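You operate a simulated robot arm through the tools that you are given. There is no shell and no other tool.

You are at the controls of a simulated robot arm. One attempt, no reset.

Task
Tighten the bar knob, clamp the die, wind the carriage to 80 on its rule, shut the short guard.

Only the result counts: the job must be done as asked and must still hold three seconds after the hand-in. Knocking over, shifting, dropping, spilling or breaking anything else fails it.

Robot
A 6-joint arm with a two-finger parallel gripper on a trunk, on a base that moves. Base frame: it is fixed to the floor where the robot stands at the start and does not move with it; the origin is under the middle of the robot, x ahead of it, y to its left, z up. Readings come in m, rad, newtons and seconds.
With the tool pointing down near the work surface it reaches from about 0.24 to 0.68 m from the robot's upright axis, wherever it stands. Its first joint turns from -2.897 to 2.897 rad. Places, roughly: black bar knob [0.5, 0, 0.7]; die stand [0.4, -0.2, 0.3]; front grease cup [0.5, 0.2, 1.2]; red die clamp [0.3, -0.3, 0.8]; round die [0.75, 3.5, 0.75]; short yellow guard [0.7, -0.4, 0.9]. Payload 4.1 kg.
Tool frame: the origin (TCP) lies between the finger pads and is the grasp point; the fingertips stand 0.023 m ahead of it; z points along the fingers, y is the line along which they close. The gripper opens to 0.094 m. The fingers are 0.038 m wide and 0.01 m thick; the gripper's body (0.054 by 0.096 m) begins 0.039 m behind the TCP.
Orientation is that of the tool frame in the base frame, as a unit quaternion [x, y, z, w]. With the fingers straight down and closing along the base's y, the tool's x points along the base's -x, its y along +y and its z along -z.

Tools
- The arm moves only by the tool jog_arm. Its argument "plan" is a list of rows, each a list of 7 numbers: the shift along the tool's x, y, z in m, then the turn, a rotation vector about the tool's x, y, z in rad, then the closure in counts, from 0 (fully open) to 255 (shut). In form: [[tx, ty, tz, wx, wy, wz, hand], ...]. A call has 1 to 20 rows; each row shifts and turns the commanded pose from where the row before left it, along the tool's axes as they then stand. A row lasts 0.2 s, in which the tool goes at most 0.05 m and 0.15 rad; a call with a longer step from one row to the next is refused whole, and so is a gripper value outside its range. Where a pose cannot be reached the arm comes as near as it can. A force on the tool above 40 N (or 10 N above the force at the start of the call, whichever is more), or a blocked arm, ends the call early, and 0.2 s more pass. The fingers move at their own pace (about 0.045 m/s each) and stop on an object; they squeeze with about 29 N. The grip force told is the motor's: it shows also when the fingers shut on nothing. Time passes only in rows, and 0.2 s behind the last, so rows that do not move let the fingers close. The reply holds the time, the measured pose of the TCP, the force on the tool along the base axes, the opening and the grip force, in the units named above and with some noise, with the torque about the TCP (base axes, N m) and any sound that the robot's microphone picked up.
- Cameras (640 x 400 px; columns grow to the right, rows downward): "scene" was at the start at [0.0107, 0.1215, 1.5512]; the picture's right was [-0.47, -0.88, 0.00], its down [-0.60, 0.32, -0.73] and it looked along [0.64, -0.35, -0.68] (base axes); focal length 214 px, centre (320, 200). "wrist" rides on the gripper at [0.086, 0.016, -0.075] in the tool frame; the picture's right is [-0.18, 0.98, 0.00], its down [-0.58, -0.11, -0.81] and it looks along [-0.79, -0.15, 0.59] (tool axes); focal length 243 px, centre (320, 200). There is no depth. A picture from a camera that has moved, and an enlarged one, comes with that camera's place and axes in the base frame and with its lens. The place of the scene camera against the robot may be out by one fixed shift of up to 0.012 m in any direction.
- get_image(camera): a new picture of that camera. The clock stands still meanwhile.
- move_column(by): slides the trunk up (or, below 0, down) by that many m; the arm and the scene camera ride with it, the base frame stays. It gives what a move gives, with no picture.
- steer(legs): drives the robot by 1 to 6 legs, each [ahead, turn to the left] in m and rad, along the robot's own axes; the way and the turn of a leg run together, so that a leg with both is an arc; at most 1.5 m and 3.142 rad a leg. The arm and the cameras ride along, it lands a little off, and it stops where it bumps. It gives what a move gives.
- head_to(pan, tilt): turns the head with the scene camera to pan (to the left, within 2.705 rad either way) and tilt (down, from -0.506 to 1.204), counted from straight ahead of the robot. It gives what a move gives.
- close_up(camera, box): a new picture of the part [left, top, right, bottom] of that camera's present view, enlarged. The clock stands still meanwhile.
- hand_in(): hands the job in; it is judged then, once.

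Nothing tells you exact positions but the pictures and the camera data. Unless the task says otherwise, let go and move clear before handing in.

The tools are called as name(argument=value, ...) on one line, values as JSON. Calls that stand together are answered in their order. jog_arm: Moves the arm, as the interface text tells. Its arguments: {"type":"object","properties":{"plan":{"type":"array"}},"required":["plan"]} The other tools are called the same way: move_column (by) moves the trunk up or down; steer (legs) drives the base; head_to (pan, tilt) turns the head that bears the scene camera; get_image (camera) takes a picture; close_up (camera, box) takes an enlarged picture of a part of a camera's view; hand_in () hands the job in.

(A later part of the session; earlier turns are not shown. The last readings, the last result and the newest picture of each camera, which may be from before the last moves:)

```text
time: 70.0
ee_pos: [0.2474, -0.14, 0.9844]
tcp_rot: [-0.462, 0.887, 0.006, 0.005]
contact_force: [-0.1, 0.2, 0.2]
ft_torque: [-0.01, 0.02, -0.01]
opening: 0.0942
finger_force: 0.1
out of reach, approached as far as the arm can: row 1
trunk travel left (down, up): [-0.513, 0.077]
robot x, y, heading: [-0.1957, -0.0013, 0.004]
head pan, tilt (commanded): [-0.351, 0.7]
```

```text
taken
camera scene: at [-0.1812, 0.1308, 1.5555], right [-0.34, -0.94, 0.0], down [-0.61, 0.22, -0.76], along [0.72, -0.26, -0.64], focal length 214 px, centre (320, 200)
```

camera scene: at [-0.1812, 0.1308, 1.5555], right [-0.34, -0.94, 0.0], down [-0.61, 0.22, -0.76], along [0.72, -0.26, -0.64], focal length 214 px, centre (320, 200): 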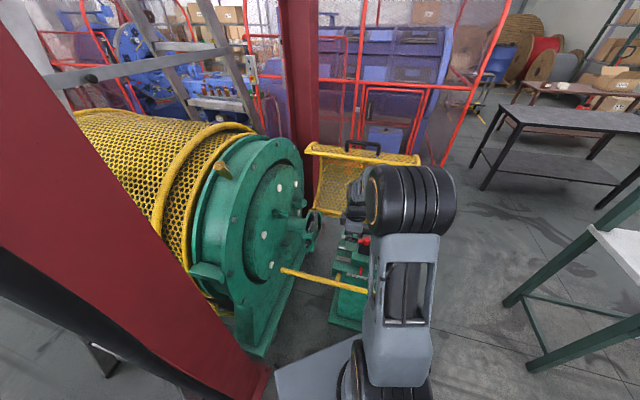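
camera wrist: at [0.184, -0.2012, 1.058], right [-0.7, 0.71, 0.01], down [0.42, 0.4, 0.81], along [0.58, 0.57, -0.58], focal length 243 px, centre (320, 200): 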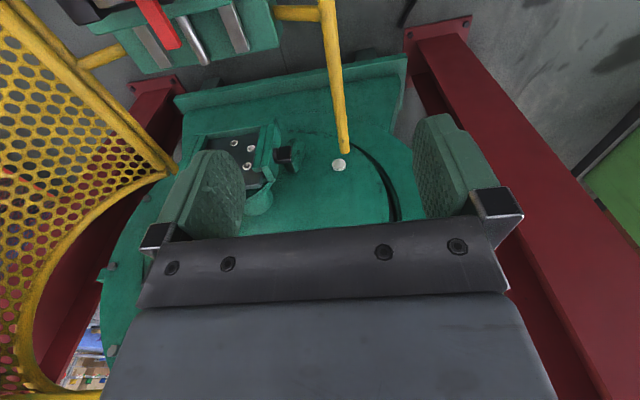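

Gripper points down with its fingers closing across the rails. Moving above the ball handle.

jog_arm(plan=[[0.0283, -0.03, 0, 0, 0, 0, 0], [0.0283, -0.03, 0, 0, 0, 0, 0], [0.0283, -0.03, 0, 0, 0, 0, 0], [0.0283, -0.03, 0, 0, 0, 0, 0], [0.0283, -0.03, 0, 0, 0, 0, 0], [0, 0, 0.04, 0, 0, 0, 0]])

get_image(camera="wrist")

close_up(camera="wrist", box=[220, 60, 420, 240])

```text
time: 71.4
ee_pos: [0.2887, -0.345, 0.9432]
tcp_rot: [-0.461, 0.887, 0.004, 0.005]
contact_force: [0.1, -0.3, -0.4]
ft_torque: [0.02, -0.04, -0.01]
opening: 0.0937
finger_force: 0.1
trunk travel left (down, up): [-0.513, 0.077]
robot x, y, heading: [-0.1974, 0.0023, 0.009]
head pan, tilt (commanded): [-0.351, 0.7]
```

```text
taken
camera wrist: at [0.2248, -0.4066, 1.0166], right [-0.7, 0.72, 0.0], down [0.42, 0.4, 0.81], along [0.58, 0.57, -0.58], focal length 243 px, centre (320, 200)
```

wrist: 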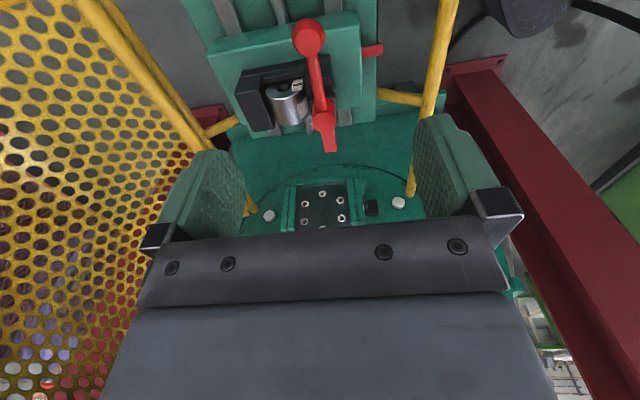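

```text
2.22 times, centred on (320, 150) of wrist
camera zoom: at [0.2248, -0.4066, 1.0166], right [-0.7, 0.72, 0.0], down [0.42, 0.4, 0.81], along [0.58, 0.57, -0.58], focal length 539 px, centre (320, 311)
```

zoom: 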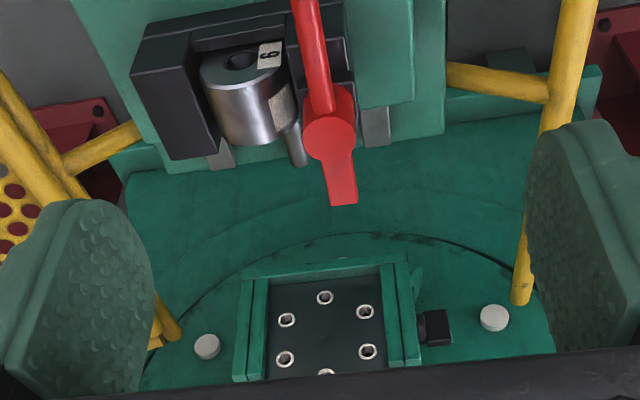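

The die carries a label and sits in the pocket; the ball is at about (0.295, -0.350, 0.778), hub at (0.345, -0.280), lever radius 86 mm. Lowering the open fingers around the ball.

jog_arm(plan=[[0, -0.009, 0.02, 0, 0, 0, 0], [0, 0, 0.04, 0, 0, 0, 0], [0, 0, 0.04, 0, 0, 0, 0]])

get_image(camera="wrist")

```text
time: 72.2
ee_pos: [0.2962, -0.3492, 0.8408]
tcp_rot: [-0.46, 0.888, 0.004, 0.005]
contact_force: [1.3, 0.0, -0.3]
ft_torque: [0.01, -0.01, 0.02]
opening: 0.0942
finger_force: 0.1
trunk travel left (down, up): [-0.513, 0.077]
robot x, y, heading: [-0.1993, -0.0007, 0.002]
head pan, tilt (commanded): [-0.351, 0.7]
```

```text
taken
camera wrist: at [0.2331, -0.4102, 0.915], right [-0.7, 0.72, 0.0], down [0.42, 0.4, 0.81], along [0.58, 0.57, -0.58], focal length 243 px, centre (320, 200)
```

wrist: 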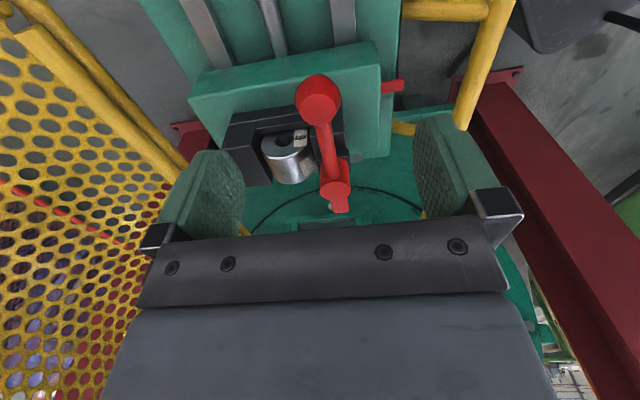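

The ball is exactly on the tool axis, 6.5 cm below. Lowering to grasp height and closing.

jog_arm(plan=[[0, 0, 0.03, 0, 0, 0, 0], [0, 0, 0.03, 0, 0, 0, 0], [0, 0, 0, 0, 0, 0, 0]])

get_image(camera="wrist")

close_up(camera="scene", box=[290, 190, 430, 310])

```text
time: 73.0
ee_pos: [0.2983, -0.3482, 0.783]
tcp_rot: [-0.461, 0.887, 0.003, 0.005]
contact_force: [-0.2, -0.1, 0.0]
ft_torque: [0.03, 0.01, -0.01]
opening: 0.094
finger_force: 0.0
trunk travel left (down, up): [-0.513, 0.077]
robot x, y, heading: [-0.1971, -0.0003, 0.009]
head pan, tilt (commanded): [-0.351, 0.7]
```

```text
taken
camera wrist: at [0.2345, -0.4094, 0.8556], right [-0.7, 0.72, 0.0], down [0.42, 0.4, 0.81], along [0.58, 0.57, -0.58], focal length 243 px, centre (320, 200)
```

wrist: 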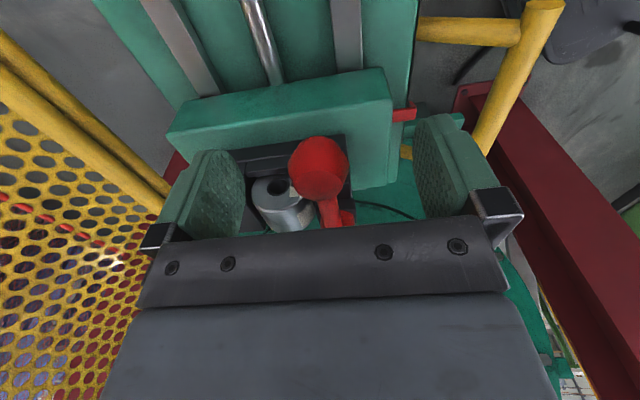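

```text
3.33 times, centred on (360, 250) of scene
camera zoom: at [-0.1813, 0.1308, 1.5555], right [-0.34, -0.94, 0.0], down [-0.61, 0.22, -0.76], along [0.72, -0.26, -0.64], focal length 715 px, centre (187, 33)
```

zoom: 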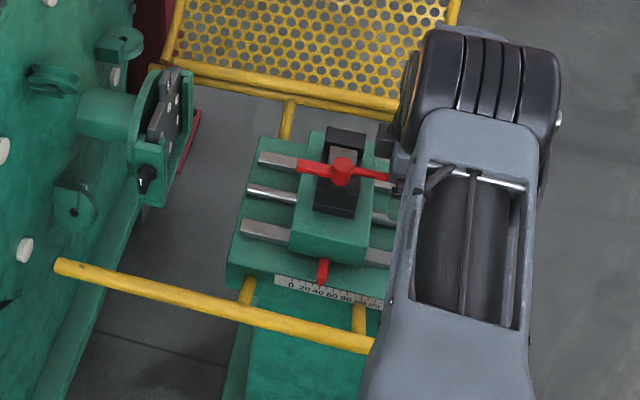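

Ball centred between the pads. Closing.

jog_arm(plan=[[0, 0, 0.005, 0, 0, 0, 255], [0, 0, 0, 0, 0, 0, 255], [0, 0, 0, 0, 0, 0, 255], [0, 0, 0, 0, 0, 0, 255], [0, 0, 0, 0, 0, 0, 255]])

get_image(camera="wrist")

```text
time: 74.2
ee_pos: [0.2978, -0.3474, 0.7777]
tcp_rot: [-0.461, 0.888, 0.003, 0.005]
contact_force: [0.2, 0.3, -0.9]
ft_torque: [-0.06, 0.0, -0.03]
opening: 0.0294
finger_force: 44.7
trunk travel left (down, up): [-0.513, 0.077]
robot x, y, heading: [-0.2002, -0.0009, 0.002]
head pan, tilt (commanded): [-0.351, 0.7]
```

```text
taken
camera wrist: at [0.2345, -0.408, 0.8506], right [-0.7, 0.72, 0.0], down [0.42, 0.4, 0.81], along [0.58, 0.57, -0.58], focal length 243 px, centre (320, 200)
```

wrist: 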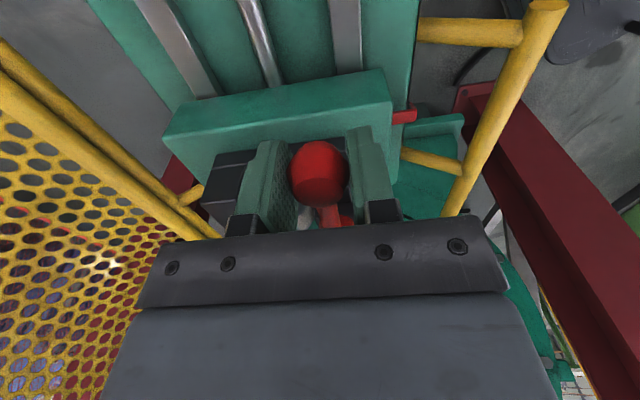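

Gripped. Now swing the ball around the hub toward the robot, starting with small steps to feel the resistance.

jog_arm(plan=[[-0.0001, 0.0041, 0, 0, 0, 0.05, 255], [-0.0001, 0.0041, 0, 0, 0, 0.05, 255], [-0.0001, 0.0041, 0, 0, 0, 0.05, 255]])

```text
time: 75.0
ee_pos: [0.2891, -0.3388, 0.778]
tcp_rot: [-0.393, 0.92, 0.004, 0.004]
contact_force: [2.2, -7.7, -10.4]
ft_torque: [-0.18, -0.15, -0.5]
opening: 0.0292
finger_force: 44.8
trunk travel left (down, up): [-0.513, 0.077]
robot x, y, heading: [-0.2016, -0.0029, 0.003]
head pan, tilt (commanded): [-0.351, 0.7]
```

It moves. Continuing the swing.

jog_arm(plan=[[-0.0004, 0.0082, 0, 0, 0, 0.1, 255], [-0.0004, 0.0082, 0, 0, 0, 0.1, 255], [-0.0004, 0.0082, 0, 0, 0, 0.1, 255]])

get_image(camera="wrist")

```text
time: 75.8
ee_pos: [0.2734, -0.3178, 0.7786]
tcp_rot: [-0.251, 0.968, 0.006, 0.005]
contact_force: [3.6, -2.0, -10.8]
ft_torque: [0.19, -0.57, -0.28]
opening: 0.0293
finger_force: 45.2
trunk travel left (down, up): [-0.513, 0.077]
robot x, y, heading: [-0.2014, -0.0001, 0.004]
head pan, tilt (commanded): [-0.351, 0.7]
```

```text
taken
camera wrist: at [0.1891, -0.3452, 0.8511], right [-0.32, 0.95, 0.01], down [0.56, 0.18, 0.81], along [0.77, 0.26, -0.58], focal length 243 px, centre (320, 200)
```

wrist: 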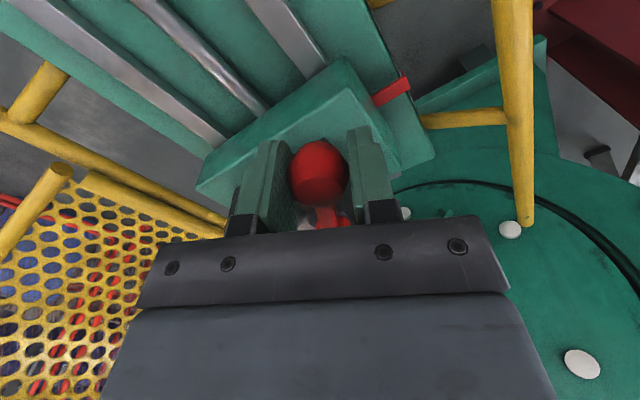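

jog_arm(plan=[[-0.0004, 0.0082, 0, 0, 0, 0.1, 255], [-0.0004, 0.0082, 0, 0, 0, 0.1, 255], [-0.0004, 0.0082, 0, 0, 0, 0.1, 255], [-0.0004, 0.0082, 0, 0, 0, 0.1, 255]])

jog_arm(plan=[[-0.0004, 0.0082, 0, 0, 0, 0.1, 255], [-0.0004, 0.0082, 0, 0, 0, 0.1, 255], [-0.0004, 0.0082, 0, 0, 0, 0.1, 255]])

get_image(camera="wrist")

close_up(camera="scene", box=[290, 190, 430, 310])

```text
time: 76.8
ee_pos: [0.2652, -0.2863, 0.777]
tcp_rot: [-0.054, 0.999, 0.006, 0.003]
contact_force: [8.6, 4.0, -12.5]
ft_torque: [-0.04, -0.13, 0.31]
opening: 0.0297
finger_force: 45.3
trunk travel left (down, up): [-0.513, 0.077]
robot x, y, heading: [-0.1996, -0.0034, 0.005]
head pan, tilt (commanded): [-0.351, 0.7]
```

```text
time: 77.6
ee_pos: [0.2667, -0.2623, 0.7779]
tcp_rot: [0.097, 0.995, 0.006, 0.002]
contact_force: [17.6, -3.3, -18.6]
ft_torque: [-0.37, -1.01, 0.1]
opening: 0.0294
finger_force: 45.0
trunk travel left (down, up): [-0.513, 0.077]
robot x, y, heading: [-0.1988, -0.0003, -0.002]
head pan, tilt (commanded): [-0.351, 0.7]
```

```text
taken
camera wrist: at [0.1839, -0.2307, 0.8517], right [0.37, 0.93, 0.01], down [0.54, -0.23, 0.81], along [0.75, -0.29, -0.59], focal length 243 px, centre (320, 200)
```

wrist: 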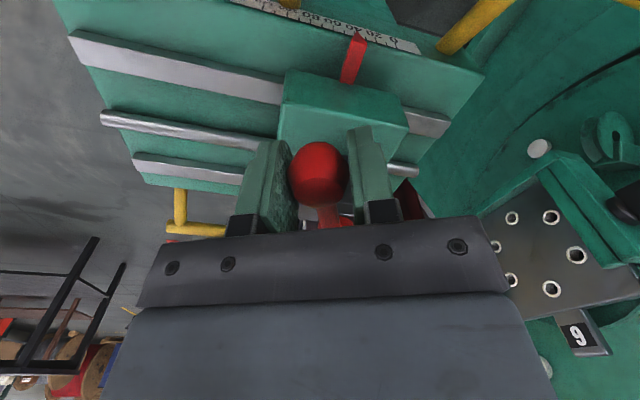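

```text
3.33 times, centred on (360, 250) of scene
camera zoom: at [-0.1783, 0.1298, 1.5555], right [-0.34, -0.94, 0.0], down [-0.61, 0.22, -0.76], along [0.72, -0.26, -0.65], focal length 715 px, centre (187, 33)
```

zoom: 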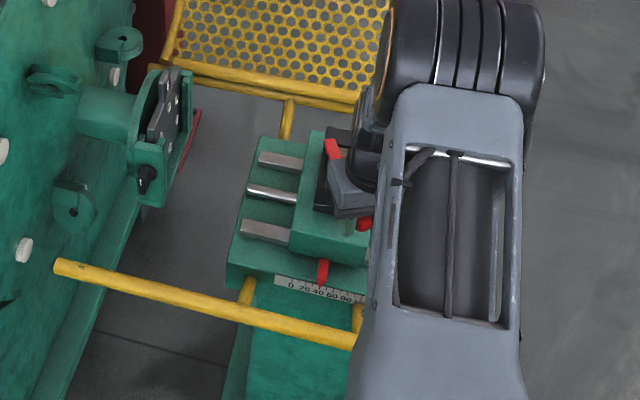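

Swung about 66° so far; the finger is heading over the die. A small correction toward the hub and slightly down to relieve the side load, then continue.

jog_arm(plan=[[-0.002, 0, 0.0015, 0, 0, 0, 255], [-0.0005, 0.0084, 0.0005, 0, 0, 0.1, 255], [-0.0005, 0.0084, 0.0005, 0, 0, 0.1, 255]])

jog_arm(plan=[[-0.0004, 0.0084, 0, 0, 0, 0.1, 255], [-0.0004, 0.0084, 0, 0, 0, 0.1, 255]])

get_image(camera="wrist")

close_up(camera="scene", box=[290, 190, 430, 310])

```text
time: 78.4
ee_pos: [0.2716, -0.248, 0.7781]
tcp_rot: [0.196, 0.981, 0.006, 0.003]
contact_force: [6.9, -7.8, 9.4]
ft_torque: [0.17, 0.83, -0.3]
opening: 0.0291
finger_force: 45.1
trunk travel left (down, up): [-0.513, 0.077]
robot x, y, heading: [-0.1977, 0.0027, 0.006]
head pan, tilt (commanded): [-0.351, 0.7]
```

```text
time: 79.0
ee_pos: [0.2802, -0.233, 0.7768]
tcp_rot: [0.292, 0.956, 0.006, 0.003]
contact_force: [2.5, -19.1, 22.5]
ft_torque: [0.01, 0.19, 0.5]
opening: 0.0294
finger_force: 45.0
trunk travel left (down, up): [-0.513, 0.077]
robot x, y, heading: [-0.2025, -0.0024, 0.005]
head pan, tilt (commanded): [-0.351, 0.7]
```

```text
taken
camera wrist: at [0.216, -0.1712, 0.8518], right [0.7, 0.71, 0.01], down [0.41, -0.42, 0.81], along [0.58, -0.56, -0.59], focal length 243 px, centre (320, 200)
```

wrist: 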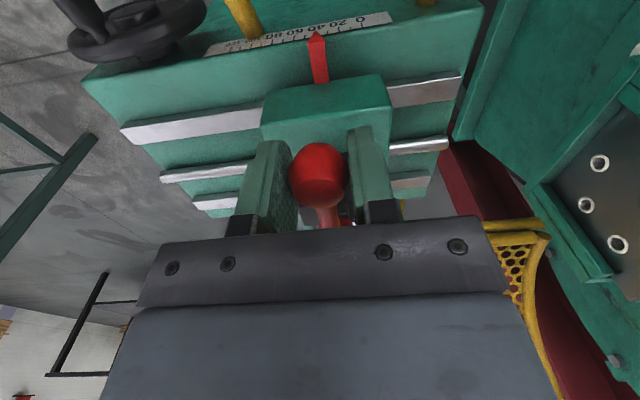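

```text
3.33 times, centred on (360, 250) of scene
camera zoom: at [-0.1827, 0.1293, 1.5559], right [-0.34, -0.94, 0.0], down [-0.6, 0.22, -0.77], along [0.72, -0.26, -0.64], focal length 715 px, centre (187, 33)
```

zoom: 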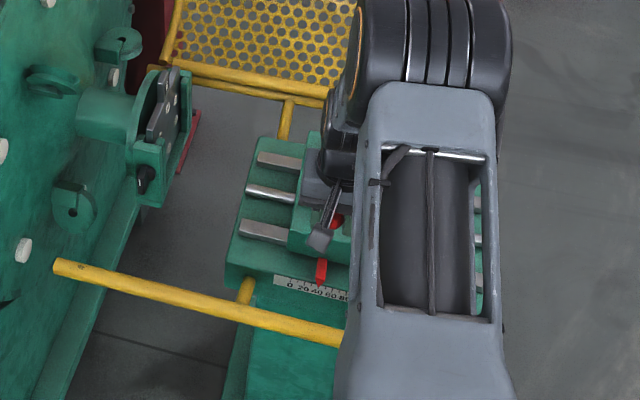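

About 90° now with resistance building. A bit further to find the stop.

jog_arm(plan=[[-0.0001, 0.0042, -0.001, 0, 0, 0.05, 255], [-0.0001, 0.0042, -0.001, 0, 0, 0.05, 255]])

```text
time: 79.4
ee_pos: [0.2797, -0.2328, 0.7772]
tcp_rot: [0.317, 0.948, 0.004, 0.002]
contact_force: [-7.7, -16.0, -0.3]
ft_torque: [-0.37, 0.37, 0.36]
opening: 0.0293
finger_force: 44.9
trunk travel left (down, up): [-0.513, 0.077]
robot x, y, heading: [-0.2039, 0.0022, 0.002]
head pan, tilt (commanded): [-0.351, 0.7]
stopped in row 2: the force on the tool passed its limit at 44 N (the readings are from after the stop); the commanded pose is now the measured one
```

The lever hit a hard stop exactly at a quarter turn. Releasing and rising to look at it.

jog_arm(plan=[[0, 0, 0, 0, 0, 0, 0], [0, 0, 0, 0, 0, 0, 0], [0, 0, 0, 0, 0, 0, 0], [0, 0, 0, 0, 0, 0, 0], [0, 0, -0.03, 0, 0, 0, 0], [0, 0, -0.04, 0, 0, 0, 0], [0, 0, -0.04, 0, 0, 0, 0], [0, 0, -0.04, 0, 0, 0, 0]])

get_image(camera="wrist")

close_up(camera="wrist", box=[200, 0, 440, 180])

```text
time: 81.2
ee_pos: [0.2808, -0.2323, 0.927]
tcp_rot: [0.317, 0.948, 0.005, 0.001]
contact_force: [0.1, -0.1, -0.1]
ft_torque: [0.01, -0.01, 0.0]
opening: 0.0938
finger_force: 0.0
trunk travel left (down, up): [-0.513, 0.077]
robot x, y, heading: [-0.201, 0.0001, 0.005]
head pan, tilt (commanded): [-0.351, 0.7]
```

```text
taken
camera wrist: at [0.2209, -0.1669, 1.0021], right [0.74, 0.67, 0.01], down [0.39, -0.44, 0.8], along [0.55, -0.59, -0.59], focal length 243 px, centre (320, 200)
```

wrist: 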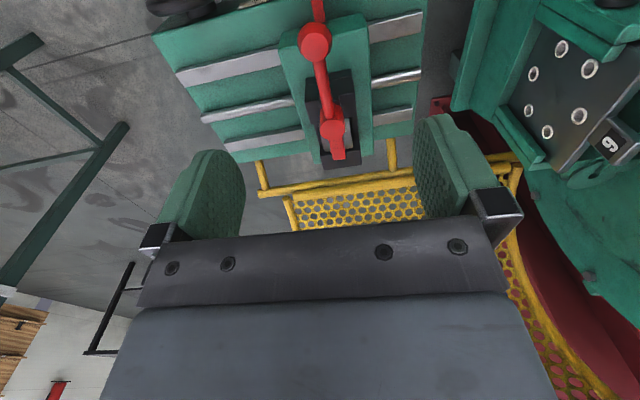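

```text
2.22 times, centred on (320, 90) of wrist
camera zoom: at [0.2209, -0.1669, 1.0021], right [0.74, 0.67, 0.01], down [0.39, -0.44, 0.8], along [0.55, -0.59, -0.59], focal length 539 px, centre (320, 444)
```

zoom: 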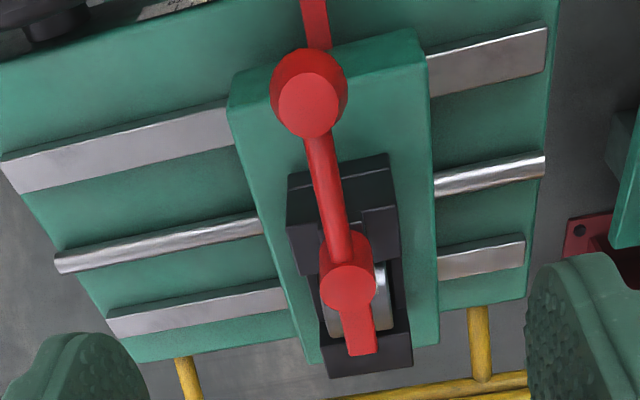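

The clamp finger now lies squarely over the die. Next the handwheel: I'll move the wrist camera over the near-left end of the stand to see wheel, crank and rule.

jog_arm(plan=[[0.025, -0.0375, 0, 0, 0, 0, 0], [0.025, -0.0375, 0, 0, 0, 0, 0], [0.025, -0.0375, 0, 0, 0, 0, 0], [0.025, -0.0375, 0, 0, 0, 0, 0], [0, 0, 0, 0, 0.13, 0, 0], [0, 0, 0, 0, 0.13, 0, 0], [0, 0, 0, 0, 0.13, 0, 0]])

get_image(camera="wrist")

get_image(camera="scene")

```text
time: 82.8
ee_pos: [0.1104, -0.2918, 0.9262]
tcp_rot: [0.311, 0.93, 0.068, -0.183]
contact_force: [0.3, -0.6, 0.3]
ft_torque: [0.03, 0.02, -0.03]
opening: 0.094
finger_force: 0.1
trunk travel left (down, up): [-0.513, 0.077]
robot x, y, heading: [-0.1967, -0.0015, 0.002]
head pan, tilt (commanded): [-0.351, 0.7]
```

```text
taken
camera wrist: at [0.0772, -0.2472, 1.0275], right [0.73, 0.68, -0.06], down [0.61, -0.6, 0.52], along [0.32, -0.42, -0.85], focal length 243 px, centre (320, 200)
```

wrist: 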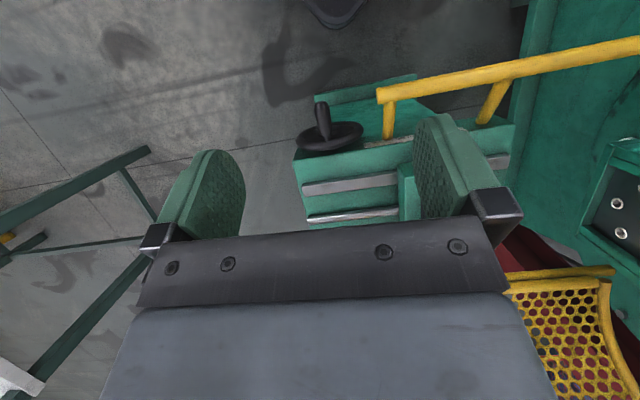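

```text
taken
camera scene: at [-0.181, 0.1305, 1.5555], right [-0.34, -0.94, 0.0], down [-0.6, 0.22, -0.76], along [0.72, -0.26, -0.64], focal length 214 px, centre (320, 200)
```

scene: 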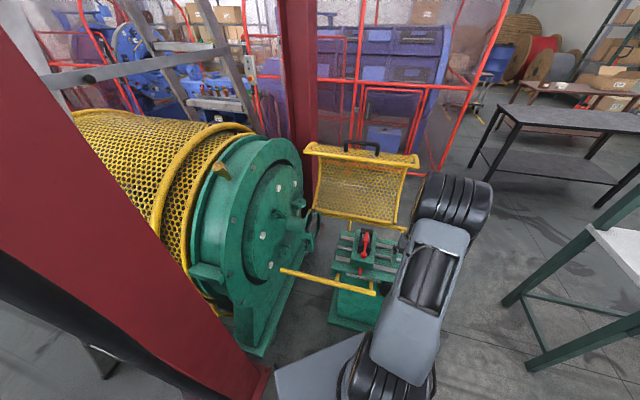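

close_up(camera="wrist", box=[280, 60, 440, 190])

close_up(camera="scene", box=[320, 220, 420, 300])

```text
3.08 times, centred on (360, 125) of wrist
camera zoom: at [0.0772, -0.2472, 1.0275], right [0.73, 0.68, -0.06], down [0.61, -0.6, 0.52], along [0.32, -0.42, -0.85], focal length 746 px, centre (197, 431)
```

zoom: 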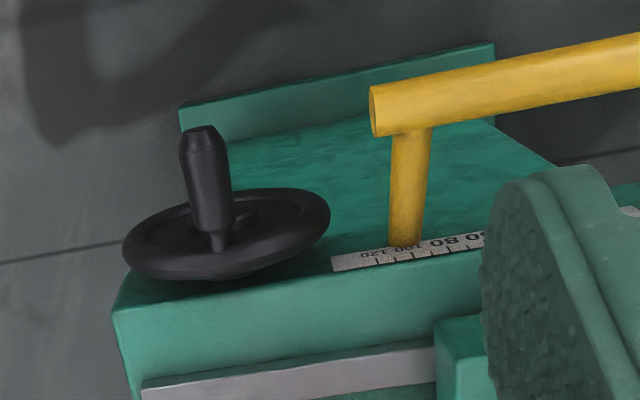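

```text
5.00 times, centred on (370, 260) of scene
camera zoom: at [-0.181, 0.1305, 1.5555], right [-0.34, -0.94, 0.0], down [-0.6, 0.22, -0.76], along [0.72, -0.26, -0.64], focal length 1072 px, centre (70, -100)
```

zoom: 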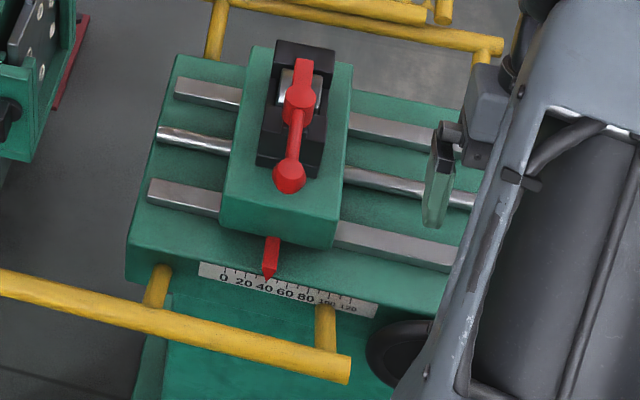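

The wheel (radius ~63 mm) faces the robot, with a crank handle pointing at the robot near its top. I'll go lower and nearer to view the crank from the robot's side.

jog_arm(plan=[[0, 0, 0, 0, -0.13, 0, 0], [0, 0, 0, 0, -0.13, 0, 0], [0, 0, 0, 0, -0.13, 0, 0], [0.0082, -0.0041, 0.0412, 0, 0, 0, 0], [0.0082, -0.0041, 0.0412, 0, 0, 0, 0], [0.0082, -0.0041, 0.0412, 0, 0, 0, 0], [0.0082, -0.0041, 0.0412, 0, 0, 0, 0], [0.0082, -0.0041, 0.0412, 0, 0, 0, 0]])

get_image(camera="wrist")

close_up(camera="wrist", box=[220, 20, 420, 200])

get_image(camera="scene")

```text
time: 84.6
ee_pos: [0.0653, -0.2828, 0.7193]
tcp_rot: [0.319, 0.948, 0.005, 0.002]
contact_force: [0.0, -0.7, 0.2]
ft_torque: [-0.01, 0.0, 0.01]
opening: 0.0943
finger_force: 0.0
trunk travel left (down, up): [-0.513, 0.077]
robot x, y, heading: [-0.1981, -0.0007, -0.0]
head pan, tilt (commanded): [-0.351, 0.7]
```

```text
taken
camera wrist: at [0.0048, -0.2173, 0.7931], right [0.74, 0.67, 0.01], down [0.39, -0.44, 0.81], along [0.55, -0.59, -0.59], focal length 243 px, centre (320, 200)
```

wrist: 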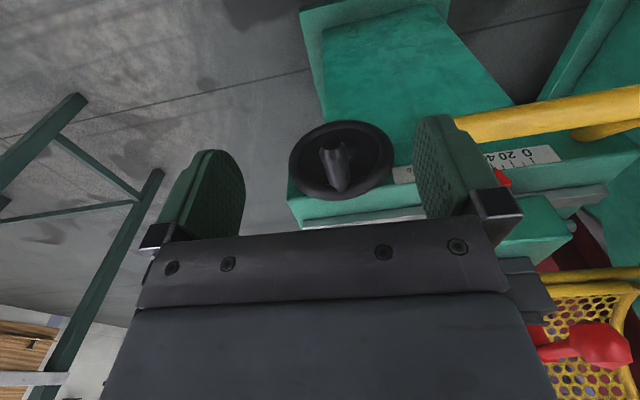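

```text
2.22 times, centred on (320, 110) of wrist
camera zoom: at [0.0048, -0.2173, 0.7931], right [0.74, 0.67, 0.01], down [0.39, -0.44, 0.81], along [0.55, -0.59, -0.59], focal length 539 px, centre (320, 400)
```

zoom: 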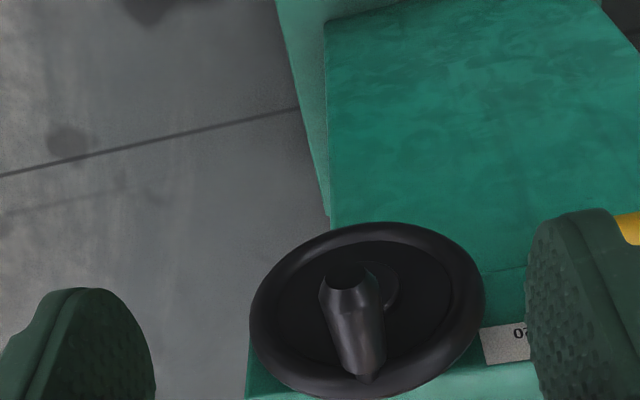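

```text
taken
camera scene: at [-0.1809, 0.1305, 1.5556], right [-0.34, -0.94, 0.0], down [-0.6, 0.22, -0.76], along [0.72, -0.26, -0.64], focal length 214 px, centre (320, 200)
```

scene: 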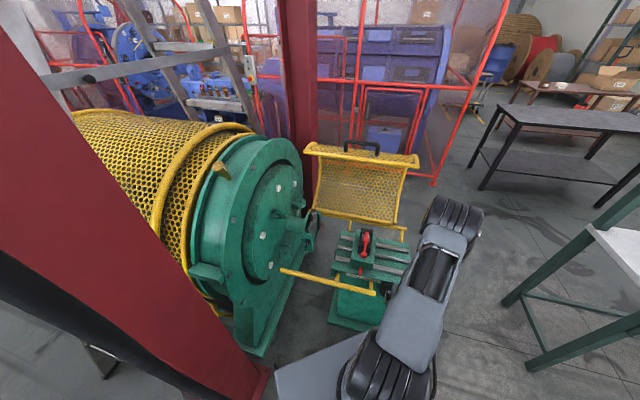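

Clear view: wheel centre about u=-0.19, height 0.588, crank at 12 o'clock with radius ~45 mm, handle sticking toward the robot. The yellow tube end is near, so I'll tilt the gripper 45° to keep its body clear, then approach.

jog_arm(plan=[[0, -0.035, -0.02, 0, 0, -0.038, 0], [0, -0.04, -0.01, 0, 0, 0, 0], [0, 0, 0, -0.131, 0, 0, 0], [0, 0, 0, -0.131, 0, 0, 0], [0, 0, 0, -0.131, 0, 0, 0], [0, 0, 0, -0.131, 0, 0, 0], [0, 0, 0, -0.131, 0, 0, 0], [0, 0, 0, -0.131, 0, 0, 0]])

get_image(camera="wrist")

get_image(camera="scene")

```text
time: 86.4
ee_pos: [0.0212, -0.3414, 0.7488]
tcp_rot: [0.276, 0.878, 0.372, 0.117]
contact_force: [0.3, 0.3, 0.3]
ft_torque: [0.0, -0.02, 0.01]
opening: 0.094
finger_force: 0.1
trunk travel left (down, up): [-0.513, 0.077]
robot x, y, heading: [-0.1962, -0.0013, -0.007]
head pan, tilt (commanded): [-0.351, 0.7]
```

```text
taken
camera wrist: at [-0.0753, -0.3266, 0.8122], right [0.54, 0.46, 0.71], down [0.1, -0.87, 0.48], along [0.83, -0.19, -0.52], focal length 243 px, centre (320, 200)
```

wrist: 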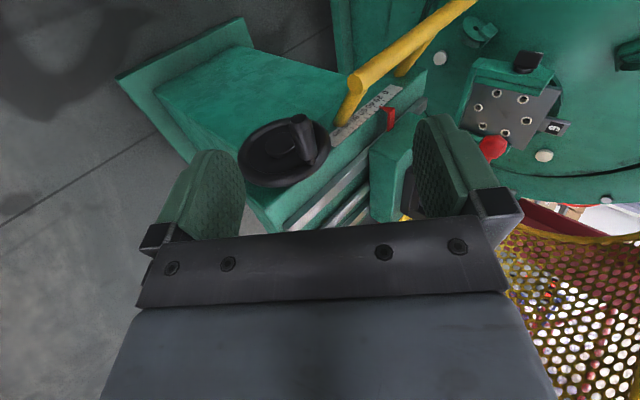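

```text
taken
camera scene: at [-0.181, 0.1304, 1.5556], right [-0.34, -0.94, 0.0], down [-0.6, 0.22, -0.76], along [0.72, -0.26, -0.64], focal length 214 px, centre (320, 200)
```

scene: 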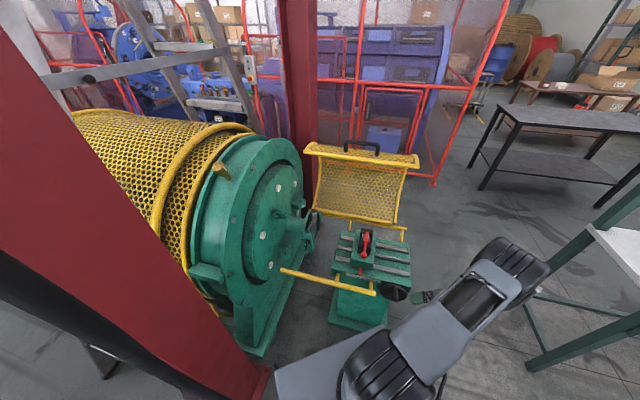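

Good, the scene camera can now see both rule and wheel. Approaching the crank handle, stopping ~6 cm short to check alignment.

jog_arm(plan=[[-0.0174, -0.008, 0.0175, 0, 0, 0, 0], [-0.0174, -0.008, 0.0175, 0, 0, 0, 0], [-0.0174, -0.008, 0.0175, 0, 0, 0, 0], [-0.0174, -0.008, 0.0175, 0, 0, 0, 0]])

get_image(camera="wrist")

close_up(camera="wrist", box=[240, 60, 400, 190])

close_up(camera="scene", box=[320, 240, 440, 330])

```text
time: 87.4
ee_pos: [0.0936, -0.3609, 0.6771]
tcp_rot: [0.275, 0.879, 0.37, 0.117]
contact_force: [0.1, -0.2, 0.3]
ft_torque: [0.01, 0.01, 0.0]
opening: 0.0939
finger_force: 0.0
trunk travel left (down, up): [-0.513, 0.077]
robot x, y, heading: [-0.1984, 0.0001, 0.001]
head pan, tilt (commanded): [-0.351, 0.7]
```

```text
taken
camera wrist: at [-0.0013, -0.3438, 0.7392], right [0.54, 0.46, 0.7], down [0.1, -0.87, 0.49], along [0.83, -0.19, -0.52], focal length 243 px, centre (320, 200)
```

wrist: 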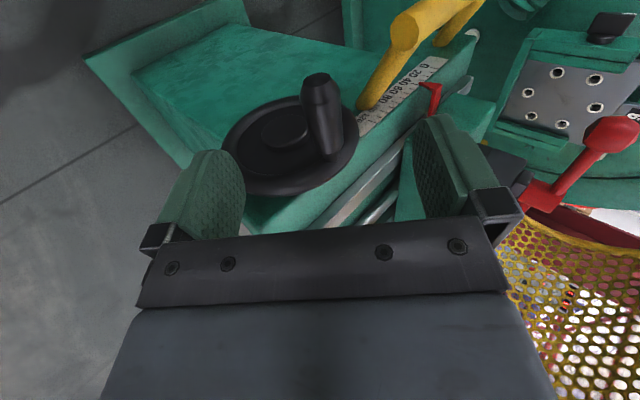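

```text
3.08 times, centred on (320, 125) of wrist
camera zoom: at [-0.0013, -0.3438, 0.7392], right [0.54, 0.46, 0.7], down [0.1, -0.87, 0.49], along [0.83, -0.19, -0.52], focal length 746 px, centre (320, 431)
```

zoom: 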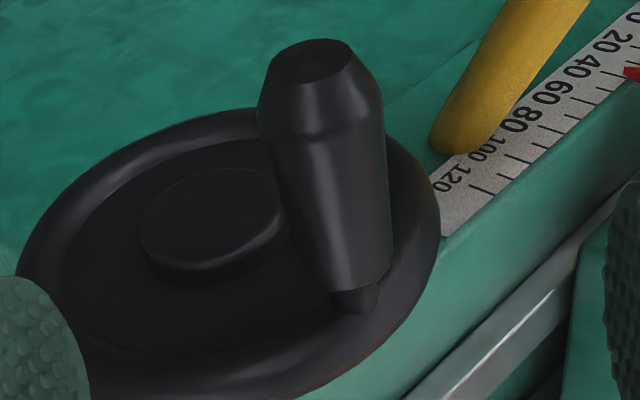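

```text
4.44 times, centred on (380, 285) of scene
camera zoom: at [-0.181, 0.1305, 1.5556], right [-0.34, -0.94, 0.0], down [-0.6, 0.22, -0.76], along [0.72, -0.26, -0.64], focal length 953 px, centre (53, -178)
```

zoom: 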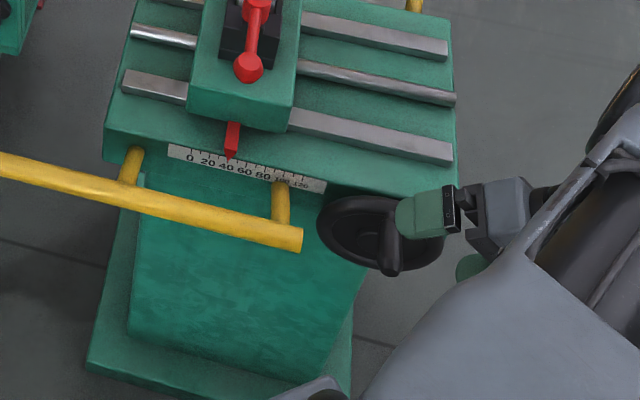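

The handle lies right on the tool axis, 6.3 cm ahead. Advancing and closing on it.

jog_arm(plan=[[-0.002, 0.001, 0.021, 0, 0, 0, 0], [-0.002, 0, 0.021, 0, 0, 0, 0], [0, 0, 0.021, 0, 0, 0, 0]])

get_image(camera="wrist")

jog_arm(plan=[[0, 0, 0, 0, 0, 0, 255], [0, 0, 0, 0, 0, 0, 255], [0, 0, 0, 0, 0, 0, 255], [0, 0, 0, 0, 0, 0, 255], [0, 0, 0, 0, 0, 0, 255]])

close_up(camera="scene", box=[340, 240, 410, 300])

get_image(camera="wrist")

```text
time: 88.2
ee_pos: [0.123, -0.3251, 0.6306]
tcp_rot: [0.276, 0.879, 0.371, 0.117]
contact_force: [-0.1, 0.3, -0.1]
ft_torque: [0.01, 0.02, 0.01]
opening: 0.0938
finger_force: 0.0
trunk travel left (down, up): [-0.513, 0.077]
robot x, y, heading: [-0.2007, -0.001, 0.003]
head pan, tilt (commanded): [-0.351, 0.7]
```

```text
taken
camera wrist: at [0.0281, -0.3086, 0.6942], right [0.54, 0.46, 0.7], down [0.1, -0.87, 0.49], along [0.83, -0.19, -0.52], focal length 243 px, centre (320, 200)
```

wrist: 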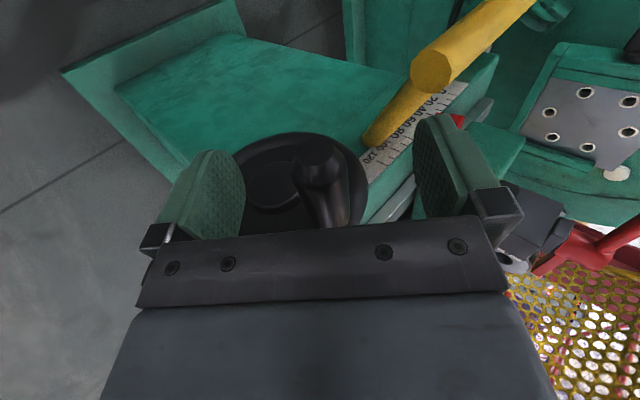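

```text
time: 89.4
ee_pos: [0.1241, -0.3238, 0.631]
tcp_rot: [0.275, 0.879, 0.372, 0.117]
contact_force: [3.8, 3.0, 13.1]
ft_torque: [0.99, 0.91, -0.49]
opening: 0.0235
finger_force: 42.0
trunk travel left (down, up): [-0.513, 0.077]
robot x, y, heading: [-0.1962, -0.0033, 0.001]
head pan, tilt (commanded): [-0.351, 0.7]
```

```text
6.67 times, centred on (375, 270) of scene
camera zoom: at [-0.1812, 0.1314, 1.5557], right [-0.34, -0.94, 0.0], down [-0.6, 0.22, -0.77], along [0.72, -0.26, -0.64], focal length 1430 px, centre (-47, -267)
```

zoom: 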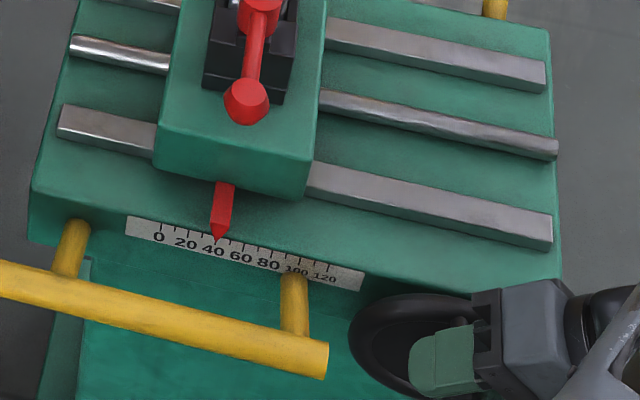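

```text
taken
camera wrist: at [0.0282, -0.3081, 0.6955], right [0.54, 0.46, 0.7], down [0.1, -0.87, 0.48], along [0.83, -0.19, -0.52], focal length 243 px, centre (320, 200)
```

wrist: 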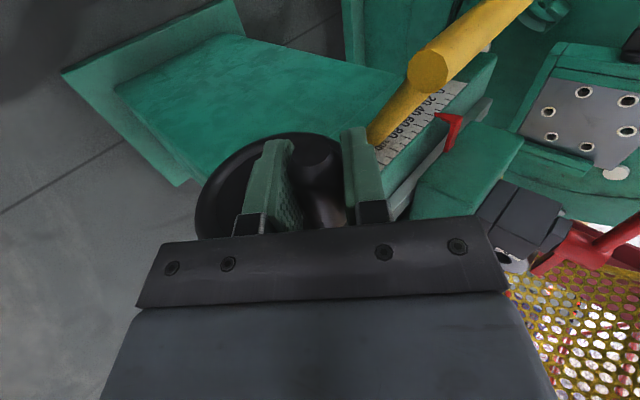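

Handle held; the pointer reads about 42–43. I'll try a small clockwise turn (seen from the robot) and see which way the pointer goes.

jog_arm(plan=[[0, -0.00875, -0.00701, 0, 0, 0, 255], [0, -0.01022, -0.00464, 0, 0, 0, 255]])

close_up(camera="scene", box=[340, 240, 410, 300])

```text
time: 90.0
ee_pos: [0.1106, -0.3431, 0.6262]
tcp_rot: [0.277, 0.879, 0.369, 0.117]
contact_force: [-6.9, 1.7, 16.6]
ft_torque: [1.15, 1.41, -0.91]
opening: 0.023
finger_force: 44.8
trunk travel left (down, up): [-0.513, 0.077]
robot x, y, heading: [-0.1998, -0.0011, -0.001]
head pan, tilt (commanded): [-0.351, 0.7]
```

```text
6.67 times, centred on (375, 270) of scene
camera zoom: at [-0.1819, 0.1315, 1.5554], right [-0.35, -0.94, 0.0], down [-0.6, 0.22, -0.77], along [0.72, -0.26, -0.64], focal length 1430 px, centre (-47, -267)
```

zoom: 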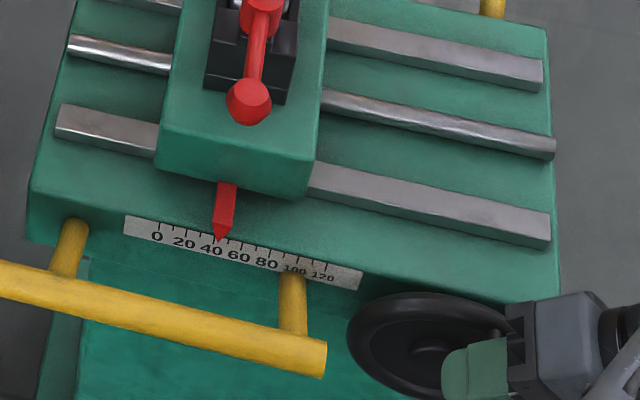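

Clockwise raises the reading (about +3 for half a radian). Continuing clockwise along the circle.

jog_arm(plan=[[0, -0.0133, -0.00203, 0, 0, 0, 255], [0, -0.0133, 0.00198, 0, 0, 0, 255], [0, -0.01212, 0.00581, 0, 0, 0, 255]])

close_up(camera="scene", box=[340, 240, 410, 300])

```text
time: 90.8
ee_pos: [0.0983, -0.3604, 0.5961]
tcp_rot: [0.276, 0.879, 0.37, 0.116]
contact_force: [3.3, 3.4, 15.4]
ft_torque: [1.41, 0.99, -0.82]
opening: 0.0226
finger_force: 45.1
trunk travel left (down, up): [-0.513, 0.077]
robot x, y, heading: [-0.2009, -0.0042, -0.0]
head pan, tilt (commanded): [-0.351, 0.7]
```

```text
6.67 times, centred on (375, 270) of scene
camera zoom: at [-0.1812, 0.1315, 1.5555], right [-0.34, -0.94, 0.0], down [-0.6, 0.22, -0.77], along [0.72, -0.26, -0.64], focal length 1430 px, centre (-47, -267)
```

zoom: 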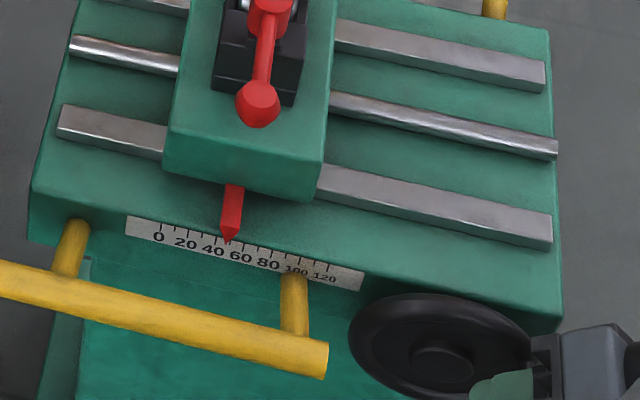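

Reading about 51 now: roughly 35 units per turn, so just over a full turn in total. Continuing.

jog_arm(plan=[[0, -0.00985, 0.00913, 0, 0, 0, 255], [0, -0.0067, 0.01163, 0, 0, 0, 255], [0, -0.00296, 0.01309, 0, 0, 0, 255], [0, 0.00105, 0.01338, 0, 0, 0, 255]])

get_image(camera="wrist")

close_up(camera="scene", box=[340, 240, 410, 300])

```text
time: 91.5
ee_pos: [0.0976, -0.3629, 0.5659]
tcp_rot: [0.281, 0.881, 0.363, 0.117]
contact_force: [-4.4, -7.8, -9.1]
ft_torque: [0.69, 1.63, -0.8]
opening: 0.0229
finger_force: 44.7
trunk travel left (down, up): [-0.513, 0.077]
robot x, y, heading: [-0.1994, 0.0005, -0.007]
head pan, tilt (commanded): [-0.351, 0.7]
stopped in row 3: the force on the tool passed its limit at 46 N (the readings are from after the stop); the commanded pose is now the measured one
```

```text
taken
camera wrist: at [0.0026, -0.3443, 0.6291], right [0.55, 0.46, 0.69], down [0.1, -0.86, 0.5], along [0.83, -0.21, -0.52], focal length 243 px, centre (320, 200)
```

wrist: 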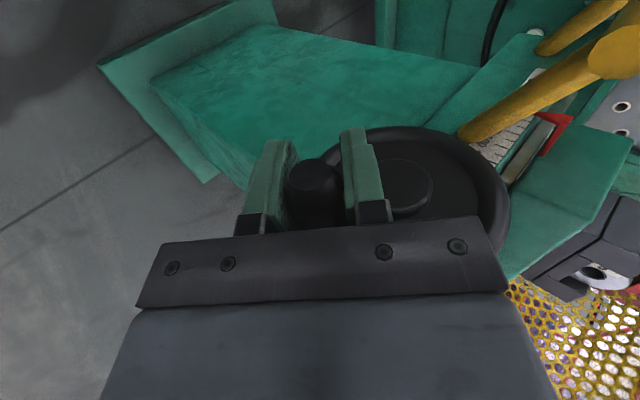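

```text
6.67 times, centred on (375, 270) of scene
camera zoom: at [-0.1796, 0.1294, 1.5551], right [-0.35, -0.94, 0.0], down [-0.6, 0.23, -0.76], along [0.72, -0.27, -0.64], focal length 1430 px, centre (-47, -267)
```

zoom: 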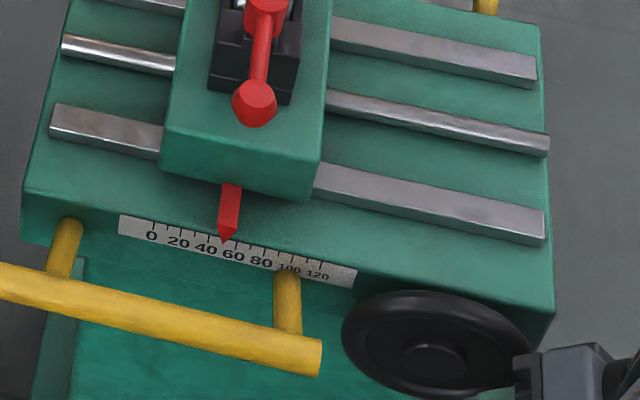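

The move stopped on a force spike about 110° round. Let me read the rule closely and check for contact before going on more gently.

close_up(camera="scene", box=[350, 268, 386, 290])

close_up(camera="scene", box=[370, 260, 470, 330])

close_up(camera="wrist", box=[220, 100, 440, 260])

```text
16.00 times, centred on (368, 279) of scene
camera zoom: at [-0.1796, 0.1294, 1.5551], right [-0.35, -0.94, 0.0], down [-0.6, 0.23, -0.76], along [0.72, -0.27, -0.64], focal length 3432 px, centre (-448, -1064)
```

zoom: 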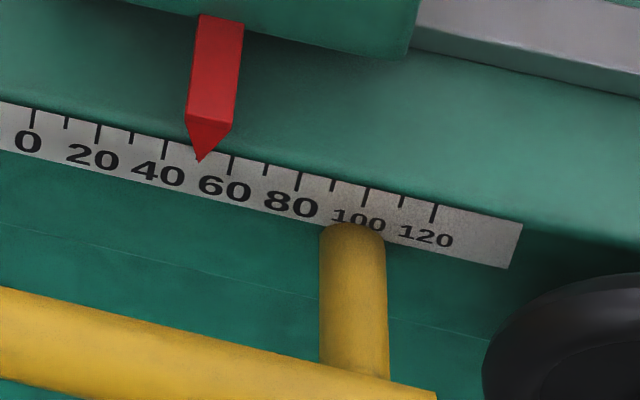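

```text
5.71 times, centred on (420, 295) of scene
camera zoom: at [-0.1796, 0.1294, 1.5551], right [-0.35, -0.94, 0.0], down [-0.6, 0.23, -0.76], along [0.72, -0.27, -0.64], focal length 1226 px, centre (-251, -343)
```

zoom: 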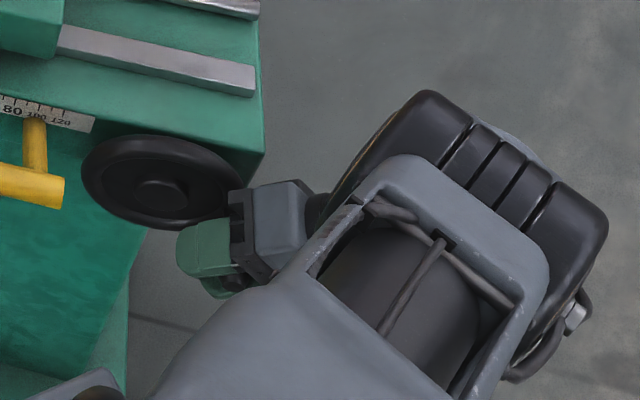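

```text
2.50 times, centred on (330, 180) of wrist
camera zoom: at [0.0026, -0.3443, 0.6291], right [0.55, 0.46, 0.69], down [0.1, -0.86, 0.5], along [0.83, -0.21, -0.52], focal length 606 px, centre (295, 250)
```

zoom: 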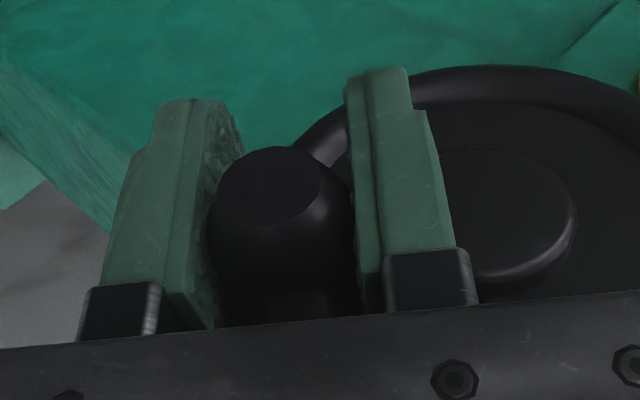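

The 16x zoom gives a precise reading: about 50 now. From the measured path the crank circle is a bit larger than I assumed (r ≈ 53 mm, centre height ≈ 0.579); I'll continue with the corrected circle in smaller steps.

jog_arm(plan=[[0, -0.00445, 0.0096, 0, 0, 0, 255], [0, -0.00245, 0.01031, 0, 0, 0, 255]])

close_up(camera="scene", box=[350, 268, 386, 290])

```text
time: 92.2
ee_pos: [0.1003, -0.3583, 0.5484]
tcp_rot: [0.283, 0.88, 0.362, 0.119]
contact_force: [-6.7, -6.5, -1.1]
ft_torque: [0.89, 1.23, -0.89]
opening: 0.0232
finger_force: 44.8
trunk travel left (down, up): [-0.513, 0.077]
robot x, y, heading: [-0.2011, -0.0014, -0.014]
head pan, tilt (commanded): [-0.351, 0.7]
stopped in row 2: the force on the tool passed its limit at 49 N (the readings are from after the stop); the commanded pose is now the measured one
```

```text
16.00 times, centred on (368, 279) of scene
camera zoom: at [-0.1801, 0.1298, 1.5555], right [-0.36, -0.93, 0.0], down [-0.6, 0.23, -0.76], along [0.71, -0.27, -0.64], focal length 3432 px, centre (-448, -1064)
```

zoom: 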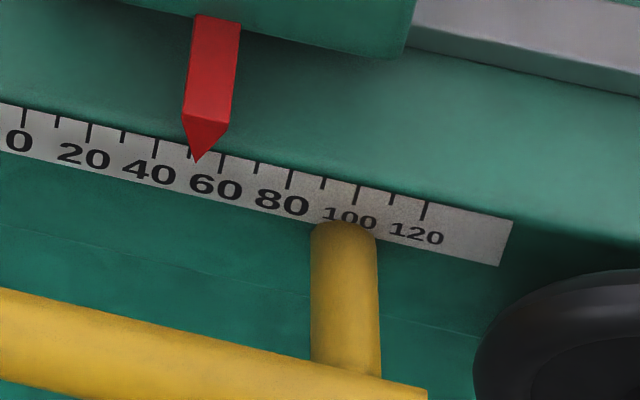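

Reading about 51.8. From the wrist view I find the true crank geometry: centre at u = -0.198, height 0.585, radius 54 mm, and the handle has slid a bit toward the palm. Let me measure again from the current picture.

close_up(camera="wrist", box=[220, 80, 480, 260])

```text
2.22 times, centred on (350, 170) of wrist
camera zoom: at [0.006, -0.3394, 0.6116], right [0.55, 0.46, 0.69], down [0.09, -0.86, 0.5], along [0.83, -0.21, -0.52], focal length 539 px, centre (253, 267)
```

zoom: 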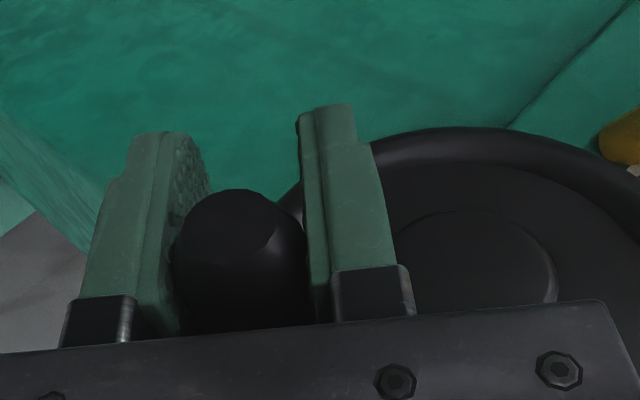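

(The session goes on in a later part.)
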